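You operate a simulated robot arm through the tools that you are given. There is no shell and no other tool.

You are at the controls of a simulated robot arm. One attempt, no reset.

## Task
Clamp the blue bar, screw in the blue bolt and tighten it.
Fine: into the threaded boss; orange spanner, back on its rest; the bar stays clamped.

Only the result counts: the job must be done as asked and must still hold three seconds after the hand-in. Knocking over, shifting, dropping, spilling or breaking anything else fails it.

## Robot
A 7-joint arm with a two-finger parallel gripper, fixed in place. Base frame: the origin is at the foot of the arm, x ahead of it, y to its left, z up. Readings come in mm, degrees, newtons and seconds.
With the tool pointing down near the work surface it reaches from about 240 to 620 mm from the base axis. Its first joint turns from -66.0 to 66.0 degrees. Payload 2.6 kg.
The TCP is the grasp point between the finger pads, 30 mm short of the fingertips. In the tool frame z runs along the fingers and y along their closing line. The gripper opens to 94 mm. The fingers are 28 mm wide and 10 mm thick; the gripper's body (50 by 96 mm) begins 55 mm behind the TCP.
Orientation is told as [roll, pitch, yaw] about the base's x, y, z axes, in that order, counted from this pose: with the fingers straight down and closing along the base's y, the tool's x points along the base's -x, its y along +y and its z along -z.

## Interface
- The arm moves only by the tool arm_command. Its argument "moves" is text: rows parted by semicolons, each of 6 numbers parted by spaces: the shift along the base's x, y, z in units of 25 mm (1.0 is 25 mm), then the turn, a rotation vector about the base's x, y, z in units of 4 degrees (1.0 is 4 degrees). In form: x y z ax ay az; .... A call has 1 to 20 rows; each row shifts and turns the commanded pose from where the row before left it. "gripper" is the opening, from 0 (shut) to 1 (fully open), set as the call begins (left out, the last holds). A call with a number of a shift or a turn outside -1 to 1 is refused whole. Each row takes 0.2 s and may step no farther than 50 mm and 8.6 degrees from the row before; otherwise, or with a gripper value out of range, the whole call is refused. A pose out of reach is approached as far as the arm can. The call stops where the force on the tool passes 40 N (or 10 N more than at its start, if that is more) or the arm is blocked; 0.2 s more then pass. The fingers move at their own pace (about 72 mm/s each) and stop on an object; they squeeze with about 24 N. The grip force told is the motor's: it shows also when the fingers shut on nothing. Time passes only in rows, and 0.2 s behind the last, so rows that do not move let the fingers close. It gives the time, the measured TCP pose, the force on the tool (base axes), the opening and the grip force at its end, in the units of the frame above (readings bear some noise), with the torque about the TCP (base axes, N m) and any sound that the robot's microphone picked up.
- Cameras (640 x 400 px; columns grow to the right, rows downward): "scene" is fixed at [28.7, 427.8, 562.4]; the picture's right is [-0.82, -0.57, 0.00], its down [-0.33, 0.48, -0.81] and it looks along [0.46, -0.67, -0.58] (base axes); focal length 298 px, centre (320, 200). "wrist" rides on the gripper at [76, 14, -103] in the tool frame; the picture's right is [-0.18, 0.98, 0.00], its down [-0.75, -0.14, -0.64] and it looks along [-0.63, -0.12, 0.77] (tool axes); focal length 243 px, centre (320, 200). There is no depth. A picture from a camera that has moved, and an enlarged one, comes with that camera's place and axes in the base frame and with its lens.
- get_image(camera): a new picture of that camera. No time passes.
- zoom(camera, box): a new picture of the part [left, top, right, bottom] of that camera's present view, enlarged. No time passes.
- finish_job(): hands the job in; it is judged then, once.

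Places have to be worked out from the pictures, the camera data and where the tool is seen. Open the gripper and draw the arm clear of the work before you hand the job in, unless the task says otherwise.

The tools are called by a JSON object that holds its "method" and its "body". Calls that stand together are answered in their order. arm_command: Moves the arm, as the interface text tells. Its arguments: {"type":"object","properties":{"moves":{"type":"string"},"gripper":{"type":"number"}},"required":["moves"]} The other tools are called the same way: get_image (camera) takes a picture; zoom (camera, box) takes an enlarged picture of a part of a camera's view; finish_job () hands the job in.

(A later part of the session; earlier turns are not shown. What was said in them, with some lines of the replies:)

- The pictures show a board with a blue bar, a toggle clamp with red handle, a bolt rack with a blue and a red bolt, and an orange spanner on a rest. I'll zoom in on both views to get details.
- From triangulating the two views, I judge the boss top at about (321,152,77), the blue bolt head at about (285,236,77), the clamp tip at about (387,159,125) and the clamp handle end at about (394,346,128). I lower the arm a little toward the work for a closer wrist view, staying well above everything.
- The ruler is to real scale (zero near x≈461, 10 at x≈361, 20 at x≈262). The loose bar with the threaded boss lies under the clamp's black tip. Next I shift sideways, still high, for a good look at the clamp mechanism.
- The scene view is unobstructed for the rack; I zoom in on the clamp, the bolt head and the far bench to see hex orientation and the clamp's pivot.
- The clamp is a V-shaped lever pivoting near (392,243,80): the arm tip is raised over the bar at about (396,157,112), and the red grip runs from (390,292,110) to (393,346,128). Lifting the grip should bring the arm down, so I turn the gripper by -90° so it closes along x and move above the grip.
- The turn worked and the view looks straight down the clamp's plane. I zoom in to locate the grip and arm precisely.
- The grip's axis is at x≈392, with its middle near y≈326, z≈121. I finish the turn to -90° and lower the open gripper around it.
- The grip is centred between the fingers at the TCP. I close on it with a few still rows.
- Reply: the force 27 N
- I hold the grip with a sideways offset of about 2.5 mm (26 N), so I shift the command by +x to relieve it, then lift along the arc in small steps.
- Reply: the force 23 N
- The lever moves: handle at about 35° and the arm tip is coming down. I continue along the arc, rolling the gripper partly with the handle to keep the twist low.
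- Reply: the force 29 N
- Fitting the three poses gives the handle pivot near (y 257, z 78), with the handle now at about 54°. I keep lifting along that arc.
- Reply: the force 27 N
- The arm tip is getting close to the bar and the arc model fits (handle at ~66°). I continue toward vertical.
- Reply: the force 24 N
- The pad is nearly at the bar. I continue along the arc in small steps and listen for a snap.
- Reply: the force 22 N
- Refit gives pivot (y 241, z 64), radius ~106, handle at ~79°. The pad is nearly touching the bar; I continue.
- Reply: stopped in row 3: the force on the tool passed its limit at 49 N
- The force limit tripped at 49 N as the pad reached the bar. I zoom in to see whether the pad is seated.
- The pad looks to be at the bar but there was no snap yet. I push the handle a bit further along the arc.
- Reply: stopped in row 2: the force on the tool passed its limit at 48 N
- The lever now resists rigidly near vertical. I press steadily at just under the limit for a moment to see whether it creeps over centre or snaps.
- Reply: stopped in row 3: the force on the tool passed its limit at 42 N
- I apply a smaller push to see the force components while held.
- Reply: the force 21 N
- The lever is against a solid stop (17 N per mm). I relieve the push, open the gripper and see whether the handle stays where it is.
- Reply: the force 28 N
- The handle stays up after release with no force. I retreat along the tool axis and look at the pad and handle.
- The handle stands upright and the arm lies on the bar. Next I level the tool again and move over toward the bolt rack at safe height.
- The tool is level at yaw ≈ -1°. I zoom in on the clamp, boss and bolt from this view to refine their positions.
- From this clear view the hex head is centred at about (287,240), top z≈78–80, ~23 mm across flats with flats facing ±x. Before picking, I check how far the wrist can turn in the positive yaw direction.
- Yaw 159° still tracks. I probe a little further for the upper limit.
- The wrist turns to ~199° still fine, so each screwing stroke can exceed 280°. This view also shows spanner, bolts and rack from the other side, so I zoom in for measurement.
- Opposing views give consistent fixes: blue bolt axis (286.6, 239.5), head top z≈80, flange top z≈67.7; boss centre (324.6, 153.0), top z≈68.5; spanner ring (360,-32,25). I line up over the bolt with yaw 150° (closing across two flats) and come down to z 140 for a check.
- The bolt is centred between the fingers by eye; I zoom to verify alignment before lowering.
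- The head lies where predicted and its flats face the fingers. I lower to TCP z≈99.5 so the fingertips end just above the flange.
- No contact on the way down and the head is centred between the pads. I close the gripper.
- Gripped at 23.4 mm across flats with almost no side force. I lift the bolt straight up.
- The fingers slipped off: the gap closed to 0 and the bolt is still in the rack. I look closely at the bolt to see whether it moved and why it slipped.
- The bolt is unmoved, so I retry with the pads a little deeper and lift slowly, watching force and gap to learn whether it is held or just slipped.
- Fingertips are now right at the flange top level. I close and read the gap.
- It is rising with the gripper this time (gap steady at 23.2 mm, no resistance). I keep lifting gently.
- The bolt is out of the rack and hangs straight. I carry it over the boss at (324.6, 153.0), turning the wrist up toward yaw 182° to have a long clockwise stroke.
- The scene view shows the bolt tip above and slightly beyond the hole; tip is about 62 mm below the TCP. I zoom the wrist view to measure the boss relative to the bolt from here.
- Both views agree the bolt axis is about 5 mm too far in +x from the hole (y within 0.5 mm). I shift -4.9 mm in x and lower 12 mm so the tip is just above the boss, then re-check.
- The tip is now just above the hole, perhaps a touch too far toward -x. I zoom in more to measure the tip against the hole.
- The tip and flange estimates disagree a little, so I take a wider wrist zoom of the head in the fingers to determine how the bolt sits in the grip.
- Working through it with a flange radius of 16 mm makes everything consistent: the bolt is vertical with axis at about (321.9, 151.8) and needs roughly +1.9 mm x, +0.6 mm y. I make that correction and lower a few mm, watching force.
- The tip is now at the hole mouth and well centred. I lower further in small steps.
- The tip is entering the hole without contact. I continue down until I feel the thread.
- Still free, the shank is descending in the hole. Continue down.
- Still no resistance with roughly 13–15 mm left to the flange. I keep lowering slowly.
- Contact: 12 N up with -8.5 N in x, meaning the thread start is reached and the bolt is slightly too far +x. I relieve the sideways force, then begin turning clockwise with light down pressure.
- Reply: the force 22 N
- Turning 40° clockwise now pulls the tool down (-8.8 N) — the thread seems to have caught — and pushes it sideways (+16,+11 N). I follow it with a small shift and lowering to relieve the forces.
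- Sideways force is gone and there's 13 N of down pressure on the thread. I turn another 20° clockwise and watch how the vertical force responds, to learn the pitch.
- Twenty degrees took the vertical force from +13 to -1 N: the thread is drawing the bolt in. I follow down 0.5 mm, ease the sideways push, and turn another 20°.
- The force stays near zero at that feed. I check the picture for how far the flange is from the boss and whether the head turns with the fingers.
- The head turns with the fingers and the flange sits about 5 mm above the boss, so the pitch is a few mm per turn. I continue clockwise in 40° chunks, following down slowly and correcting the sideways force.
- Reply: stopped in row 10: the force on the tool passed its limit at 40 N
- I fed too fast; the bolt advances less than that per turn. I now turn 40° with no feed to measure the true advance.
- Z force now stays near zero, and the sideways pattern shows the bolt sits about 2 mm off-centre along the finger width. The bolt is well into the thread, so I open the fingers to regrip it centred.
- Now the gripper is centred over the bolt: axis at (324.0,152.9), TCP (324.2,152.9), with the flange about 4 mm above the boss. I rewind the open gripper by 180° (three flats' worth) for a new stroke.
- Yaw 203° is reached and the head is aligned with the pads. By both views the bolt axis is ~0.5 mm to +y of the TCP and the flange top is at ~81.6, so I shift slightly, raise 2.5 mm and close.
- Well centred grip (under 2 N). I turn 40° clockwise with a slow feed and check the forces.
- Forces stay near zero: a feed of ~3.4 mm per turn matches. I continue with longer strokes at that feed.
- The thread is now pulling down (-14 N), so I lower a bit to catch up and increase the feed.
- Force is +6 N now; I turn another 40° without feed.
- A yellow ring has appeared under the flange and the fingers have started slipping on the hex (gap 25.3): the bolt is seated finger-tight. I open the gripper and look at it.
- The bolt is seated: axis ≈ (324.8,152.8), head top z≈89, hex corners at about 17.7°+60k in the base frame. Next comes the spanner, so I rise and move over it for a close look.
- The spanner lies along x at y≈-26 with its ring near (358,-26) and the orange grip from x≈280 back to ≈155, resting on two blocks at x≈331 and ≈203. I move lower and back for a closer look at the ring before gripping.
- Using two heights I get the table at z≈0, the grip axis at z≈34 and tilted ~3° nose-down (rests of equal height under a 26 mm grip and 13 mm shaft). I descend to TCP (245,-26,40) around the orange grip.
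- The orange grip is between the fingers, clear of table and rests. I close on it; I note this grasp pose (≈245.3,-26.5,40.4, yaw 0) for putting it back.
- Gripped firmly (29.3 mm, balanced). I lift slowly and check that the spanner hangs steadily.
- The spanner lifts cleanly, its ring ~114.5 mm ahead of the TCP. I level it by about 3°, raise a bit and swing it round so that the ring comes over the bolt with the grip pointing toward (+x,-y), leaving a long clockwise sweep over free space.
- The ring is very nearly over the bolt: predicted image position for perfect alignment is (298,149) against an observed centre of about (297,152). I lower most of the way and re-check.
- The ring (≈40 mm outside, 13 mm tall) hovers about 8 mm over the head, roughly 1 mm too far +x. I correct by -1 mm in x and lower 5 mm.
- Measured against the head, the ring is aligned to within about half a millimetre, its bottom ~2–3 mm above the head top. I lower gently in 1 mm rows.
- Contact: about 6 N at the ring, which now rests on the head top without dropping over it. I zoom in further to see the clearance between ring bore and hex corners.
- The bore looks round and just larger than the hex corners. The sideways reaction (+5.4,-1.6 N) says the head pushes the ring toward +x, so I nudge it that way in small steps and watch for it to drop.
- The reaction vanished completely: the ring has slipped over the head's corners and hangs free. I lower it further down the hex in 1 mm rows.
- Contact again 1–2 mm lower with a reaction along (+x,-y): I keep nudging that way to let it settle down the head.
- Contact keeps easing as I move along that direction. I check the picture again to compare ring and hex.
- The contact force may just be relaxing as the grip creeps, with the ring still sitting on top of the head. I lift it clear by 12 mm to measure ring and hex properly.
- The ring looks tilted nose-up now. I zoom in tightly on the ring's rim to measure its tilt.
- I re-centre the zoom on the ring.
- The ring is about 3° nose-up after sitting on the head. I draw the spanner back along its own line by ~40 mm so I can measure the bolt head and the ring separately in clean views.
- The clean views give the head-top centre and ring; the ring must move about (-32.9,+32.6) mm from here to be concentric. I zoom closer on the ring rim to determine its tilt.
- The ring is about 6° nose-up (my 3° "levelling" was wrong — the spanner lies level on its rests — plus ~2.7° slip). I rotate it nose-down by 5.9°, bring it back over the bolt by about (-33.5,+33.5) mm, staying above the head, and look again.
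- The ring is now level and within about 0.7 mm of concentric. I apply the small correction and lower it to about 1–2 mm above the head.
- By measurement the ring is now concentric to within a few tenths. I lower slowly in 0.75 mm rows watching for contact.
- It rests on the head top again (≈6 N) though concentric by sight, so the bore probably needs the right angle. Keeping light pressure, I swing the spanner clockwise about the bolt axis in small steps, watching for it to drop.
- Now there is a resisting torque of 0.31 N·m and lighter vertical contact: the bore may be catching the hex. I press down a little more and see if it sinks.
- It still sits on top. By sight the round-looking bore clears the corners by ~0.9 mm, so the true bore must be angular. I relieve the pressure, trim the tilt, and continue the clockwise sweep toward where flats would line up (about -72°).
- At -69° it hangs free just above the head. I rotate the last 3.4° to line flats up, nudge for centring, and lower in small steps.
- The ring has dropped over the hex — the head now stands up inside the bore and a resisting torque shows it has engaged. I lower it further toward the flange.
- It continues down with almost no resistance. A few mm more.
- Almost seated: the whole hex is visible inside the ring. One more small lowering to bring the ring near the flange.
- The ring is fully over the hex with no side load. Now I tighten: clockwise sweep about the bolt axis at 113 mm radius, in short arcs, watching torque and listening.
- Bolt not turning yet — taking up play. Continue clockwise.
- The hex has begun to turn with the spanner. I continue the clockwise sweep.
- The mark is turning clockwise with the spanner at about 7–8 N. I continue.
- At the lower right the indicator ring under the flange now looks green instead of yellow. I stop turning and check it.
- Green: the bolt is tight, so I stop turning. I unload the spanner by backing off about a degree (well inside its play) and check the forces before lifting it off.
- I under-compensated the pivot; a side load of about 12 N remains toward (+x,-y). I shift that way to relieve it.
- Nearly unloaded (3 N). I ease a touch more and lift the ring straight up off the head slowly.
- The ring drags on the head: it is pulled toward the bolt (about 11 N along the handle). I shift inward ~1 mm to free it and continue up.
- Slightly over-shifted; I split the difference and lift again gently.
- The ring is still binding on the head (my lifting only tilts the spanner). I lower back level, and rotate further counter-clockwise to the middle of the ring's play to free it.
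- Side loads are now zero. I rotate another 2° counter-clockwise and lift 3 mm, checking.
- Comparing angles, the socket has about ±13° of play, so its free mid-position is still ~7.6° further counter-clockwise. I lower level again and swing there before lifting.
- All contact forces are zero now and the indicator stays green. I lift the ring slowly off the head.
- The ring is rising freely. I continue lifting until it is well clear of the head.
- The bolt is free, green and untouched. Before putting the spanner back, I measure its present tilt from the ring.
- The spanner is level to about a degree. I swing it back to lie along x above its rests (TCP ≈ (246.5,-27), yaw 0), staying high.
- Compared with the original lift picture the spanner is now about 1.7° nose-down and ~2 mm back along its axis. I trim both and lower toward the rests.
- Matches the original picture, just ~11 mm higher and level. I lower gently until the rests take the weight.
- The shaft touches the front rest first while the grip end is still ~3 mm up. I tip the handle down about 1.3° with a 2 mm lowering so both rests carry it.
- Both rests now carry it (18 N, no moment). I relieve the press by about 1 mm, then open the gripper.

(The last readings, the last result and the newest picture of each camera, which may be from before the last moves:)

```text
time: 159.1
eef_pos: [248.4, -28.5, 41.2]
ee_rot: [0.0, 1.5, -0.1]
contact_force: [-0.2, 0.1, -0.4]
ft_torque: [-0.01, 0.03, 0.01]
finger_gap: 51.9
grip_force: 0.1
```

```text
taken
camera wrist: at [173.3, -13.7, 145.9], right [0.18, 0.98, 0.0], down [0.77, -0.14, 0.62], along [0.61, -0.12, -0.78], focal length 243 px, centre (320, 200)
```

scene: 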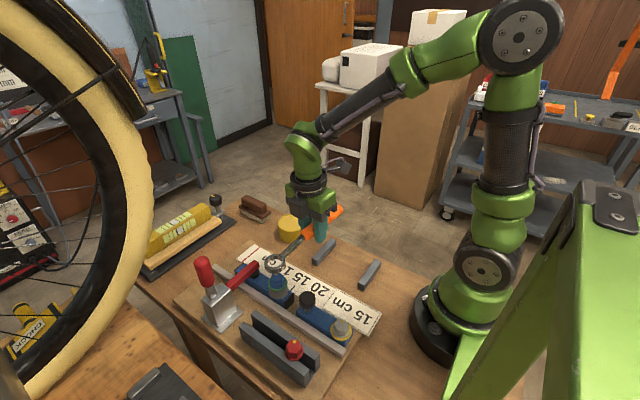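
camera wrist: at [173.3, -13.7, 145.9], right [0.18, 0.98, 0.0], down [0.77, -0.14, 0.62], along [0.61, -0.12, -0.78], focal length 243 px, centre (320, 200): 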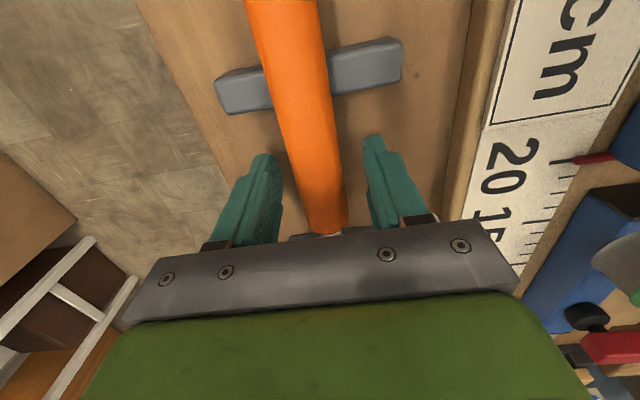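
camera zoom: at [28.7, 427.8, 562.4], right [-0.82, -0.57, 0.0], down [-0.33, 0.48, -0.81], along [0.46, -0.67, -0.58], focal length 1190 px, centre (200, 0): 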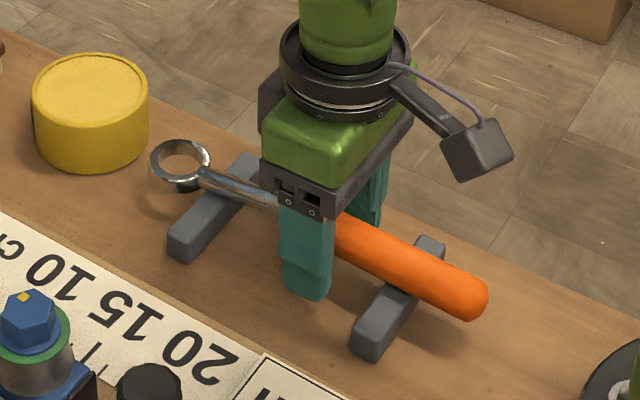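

The spanner sits on both rests just as at the start. I raise the open gripper straight up, clear of it.

{"method": "arm_command", "body": {"moves": "0 0 0.3 0 0 0; 0 0 0.5 0 0 0; 0 0 0.8 0 0 0; 0 0 1 0 0 0; 0 0 1 0 0 0; 0 0 1 0 0 0; 0 0 1 0 0 0; 0 0 1 0 0 0; 0 0 0 0 0 0"}}

{"method": "get_image", "body": {"camera": "scene"}}

{"method": "zoom", "body": {"camera": "scene", "box": [290, 200, 410, 300]}}

{"method": "zoom", "body": {"camera": "scene", "box": [150, 230, 400, 390]}}

{"method": "get_image", "body": {"camera": "wrist"}}

```text
time: 161.1
eef_pos: [245.6, -27.1, 206.9]
ee_rot: [0.0, 1.6, 0.0]
contact_force: [0.2, -0.1, 0.3]
ft_torque: [0.01, 0.02, -0.03]
finger_gap: 51.9
grip_force: 0.0
```

```text
taken
```

scene: 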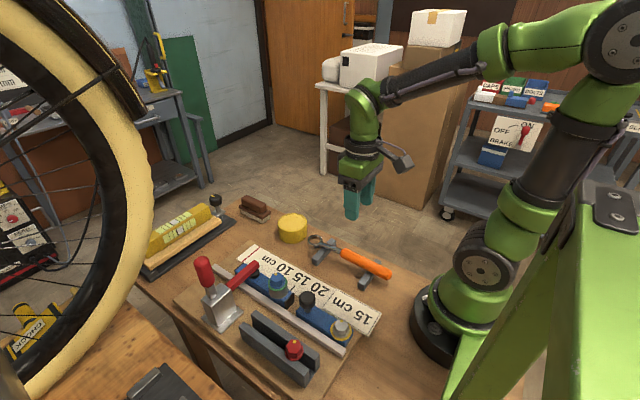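

```text
4.00 times, centred on (350, 250) of scene
camera zoom: at [28.7, 427.8, 562.4], right [-0.82, -0.57, 0.0], down [-0.33, 0.48, -0.81], along [0.46, -0.67, -0.58], focal length 1190 px, centre (200, 0)
```

zoom: 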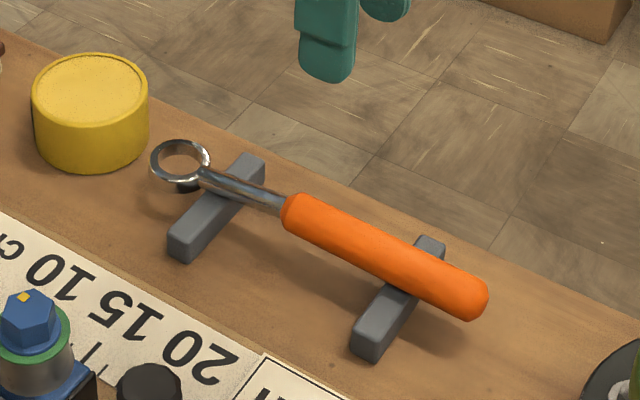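

```text
2.50 times, centred on (275, 310) of scene
camera zoom: at [28.7, 427.8, 562.4], right [-0.82, -0.57, 0.0], down [-0.33, 0.48, -0.81], along [0.46, -0.67, -0.58], focal length 744 px, centre (432, -75)
```

zoom: 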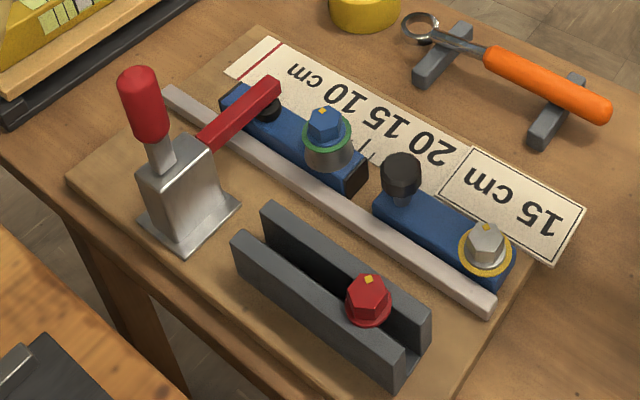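

```text
taken
camera wrist: at [172.0, -13.9, 311.6], right [0.18, 0.98, -0.01], down [0.77, -0.14, 0.62], along [0.61, -0.12, -0.78], focal length 243 px, centre (320, 200)
```

wrist: 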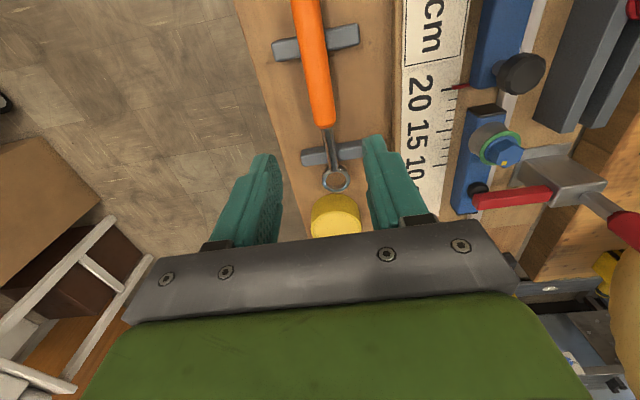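

The spanner is back on its rests and the bolt shows green. Now I double-check the clamp: zoom on the pad, bar and handle.

{"method": "zoom", "body": {"camera": "scene", "box": [225, 250, 285, 300]}}

{"method": "zoom", "body": {"camera": "scene", "box": [180, 240, 280, 340]}}

{"method": "zoom", "body": {"camera": "wrist", "box": [440, 100, 600, 230]}}

```text
8.00 times, centred on (255, 275) of scene
camera zoom: at [28.7, 427.8, 562.4], right [-0.82, -0.57, 0.0], down [-0.33, 0.48, -0.81], along [0.46, -0.67, -0.58], focal length 2380 px, centre (840, -400)
```

zoom: 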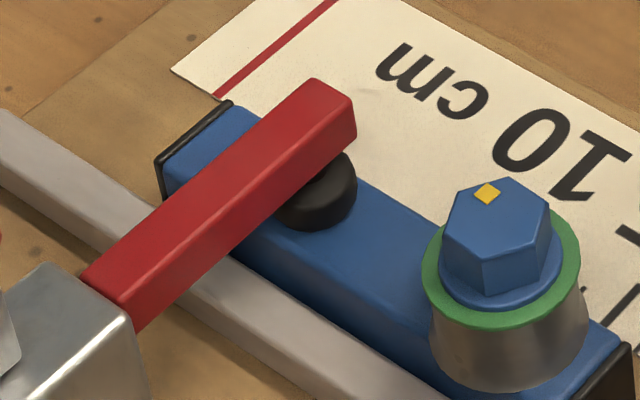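

```text
4.00 times, centred on (230, 290) of scene
camera zoom: at [28.7, 427.8, 562.4], right [-0.82, -0.57, 0.0], down [-0.33, 0.48, -0.81], along [0.46, -0.67, -0.58], focal length 1190 px, centre (680, -160)
```

zoom: 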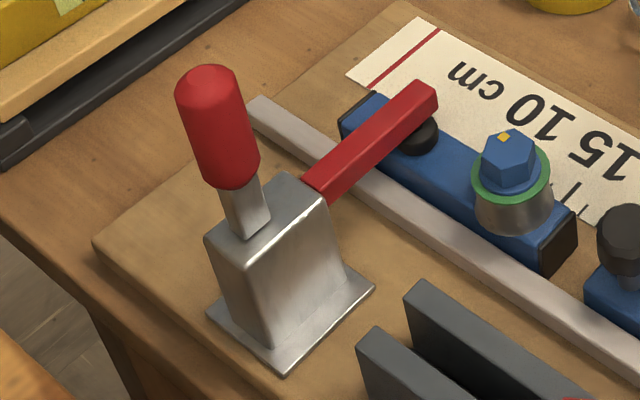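

```text
3.08 times, centred on (520, 165) of wrist
camera zoom: at [172.0, -13.9, 311.6], right [0.18, 0.98, -0.01], down [0.77, -0.14, 0.62], along [0.61, -0.12, -0.78], focal length 746 px, centre (-295, 308)
```

zoom: 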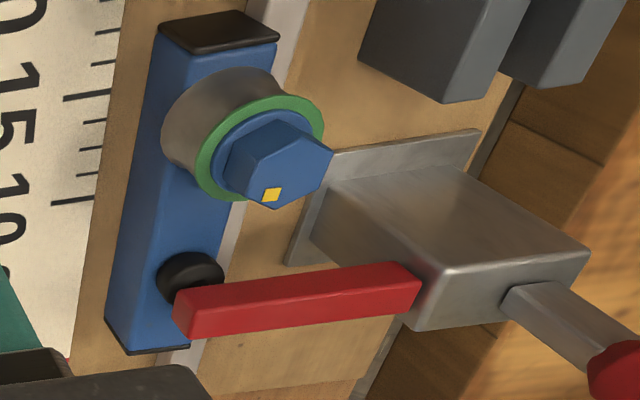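

The arm of the clamp is exactly horizontal with its pad on the bar, the handle is upright, the bolt shows green and nothing else has moved. I draw the arm up and clear with the gripper open.

{"method": "arm_command", "body": {"moves": "0 0 1 0 0 0; 0 0 1 0 0 0; 0.2 0 1 0 -0.4 0; 0.2 0 1 0 0 0; 0.2 0 0.5 0 0 0; 0 0 0 0 0 0; 0 0 0 0 0 0; 0 0 0 0 0 0", "gripper": 1}}

{"method": "get_image", "body": {"camera": "scene"}}

{"method": "zoom", "body": {"camera": "scene", "box": [150, 220, 410, 390]}}

```text
time: 162.9
eef_pos: [263.4, -28.3, 318.6]
ee_rot: [0.1, 0.0, 0.0]
contact_force: [-0.1, 1.1, 0.1]
ft_torque: [0.01, -0.05, 0.0]
finger_gap: 94.3
grip_force: 0.2
```

```text
taken
```

scene: 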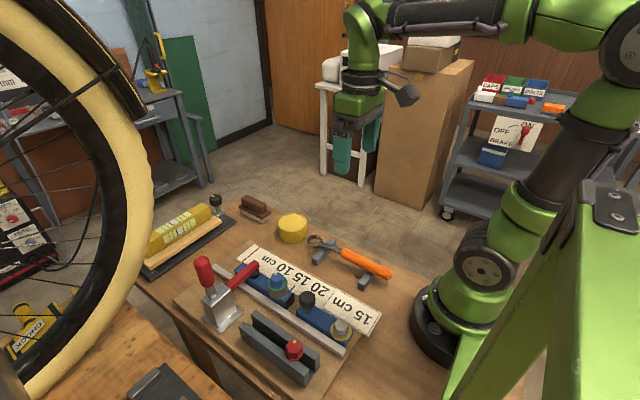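

```text
2.35 times, centred on (280, 305) of scene
camera zoom: at [28.7, 427.8, 562.4], right [-0.82, -0.57, 0.0], down [-0.33, 0.48, -0.81], along [0.46, -0.67, -0.58], focal length 700 px, centre (414, -47)
```

zoom: 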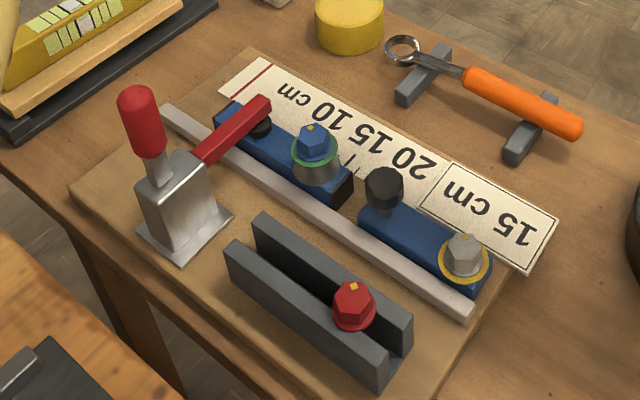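

The final picture shows the bar clamped, the blue bolt in the boss with its ring green, the spanner back on its rests and everything else in place. The arm is clear with the gripper open, so I hand in the job.

{"method": "finish_job", "body": {}}

```text
The job is handed in.
```

The blue bar is clamped and the blue bolt is screwed into the threaded boss and tightened. The orange spanner is back on its rests. I handed the job in with the gripper open and the arm clear, but no verdict came back.

- **Clamp:** the handle is upright and the arm is level, with its pad on the bar. It came up against a solid stop at about 48 N and stayed put after I let go. No click was picked up, so I am relying on that stop and the pictures for it being locked.
- **Bolt:** it seated by hand, and a yellow ring showed under the flange. I turned it with the spanner until the ring went green, then stopped. I read green as tight, but no torque figure was shown.
- **Spanner:** it binds on the head after tightening, so I backed it off within its play before lifting it clear. The bolt did not turn and the ring stayed green.
- **Bolt pick-up:** the first attempt to lift the bolt slipped off its head. The bolt stayed in the rack undisturbed, and the second grip held.
- **15 cm card:** a card on the ruler reads 15 cm and a sliding stop sits at 20 cm. The task did not mention either, so I left the stop and the bar's position as they were.

Nothing else on the bench appears moved in the final picture.
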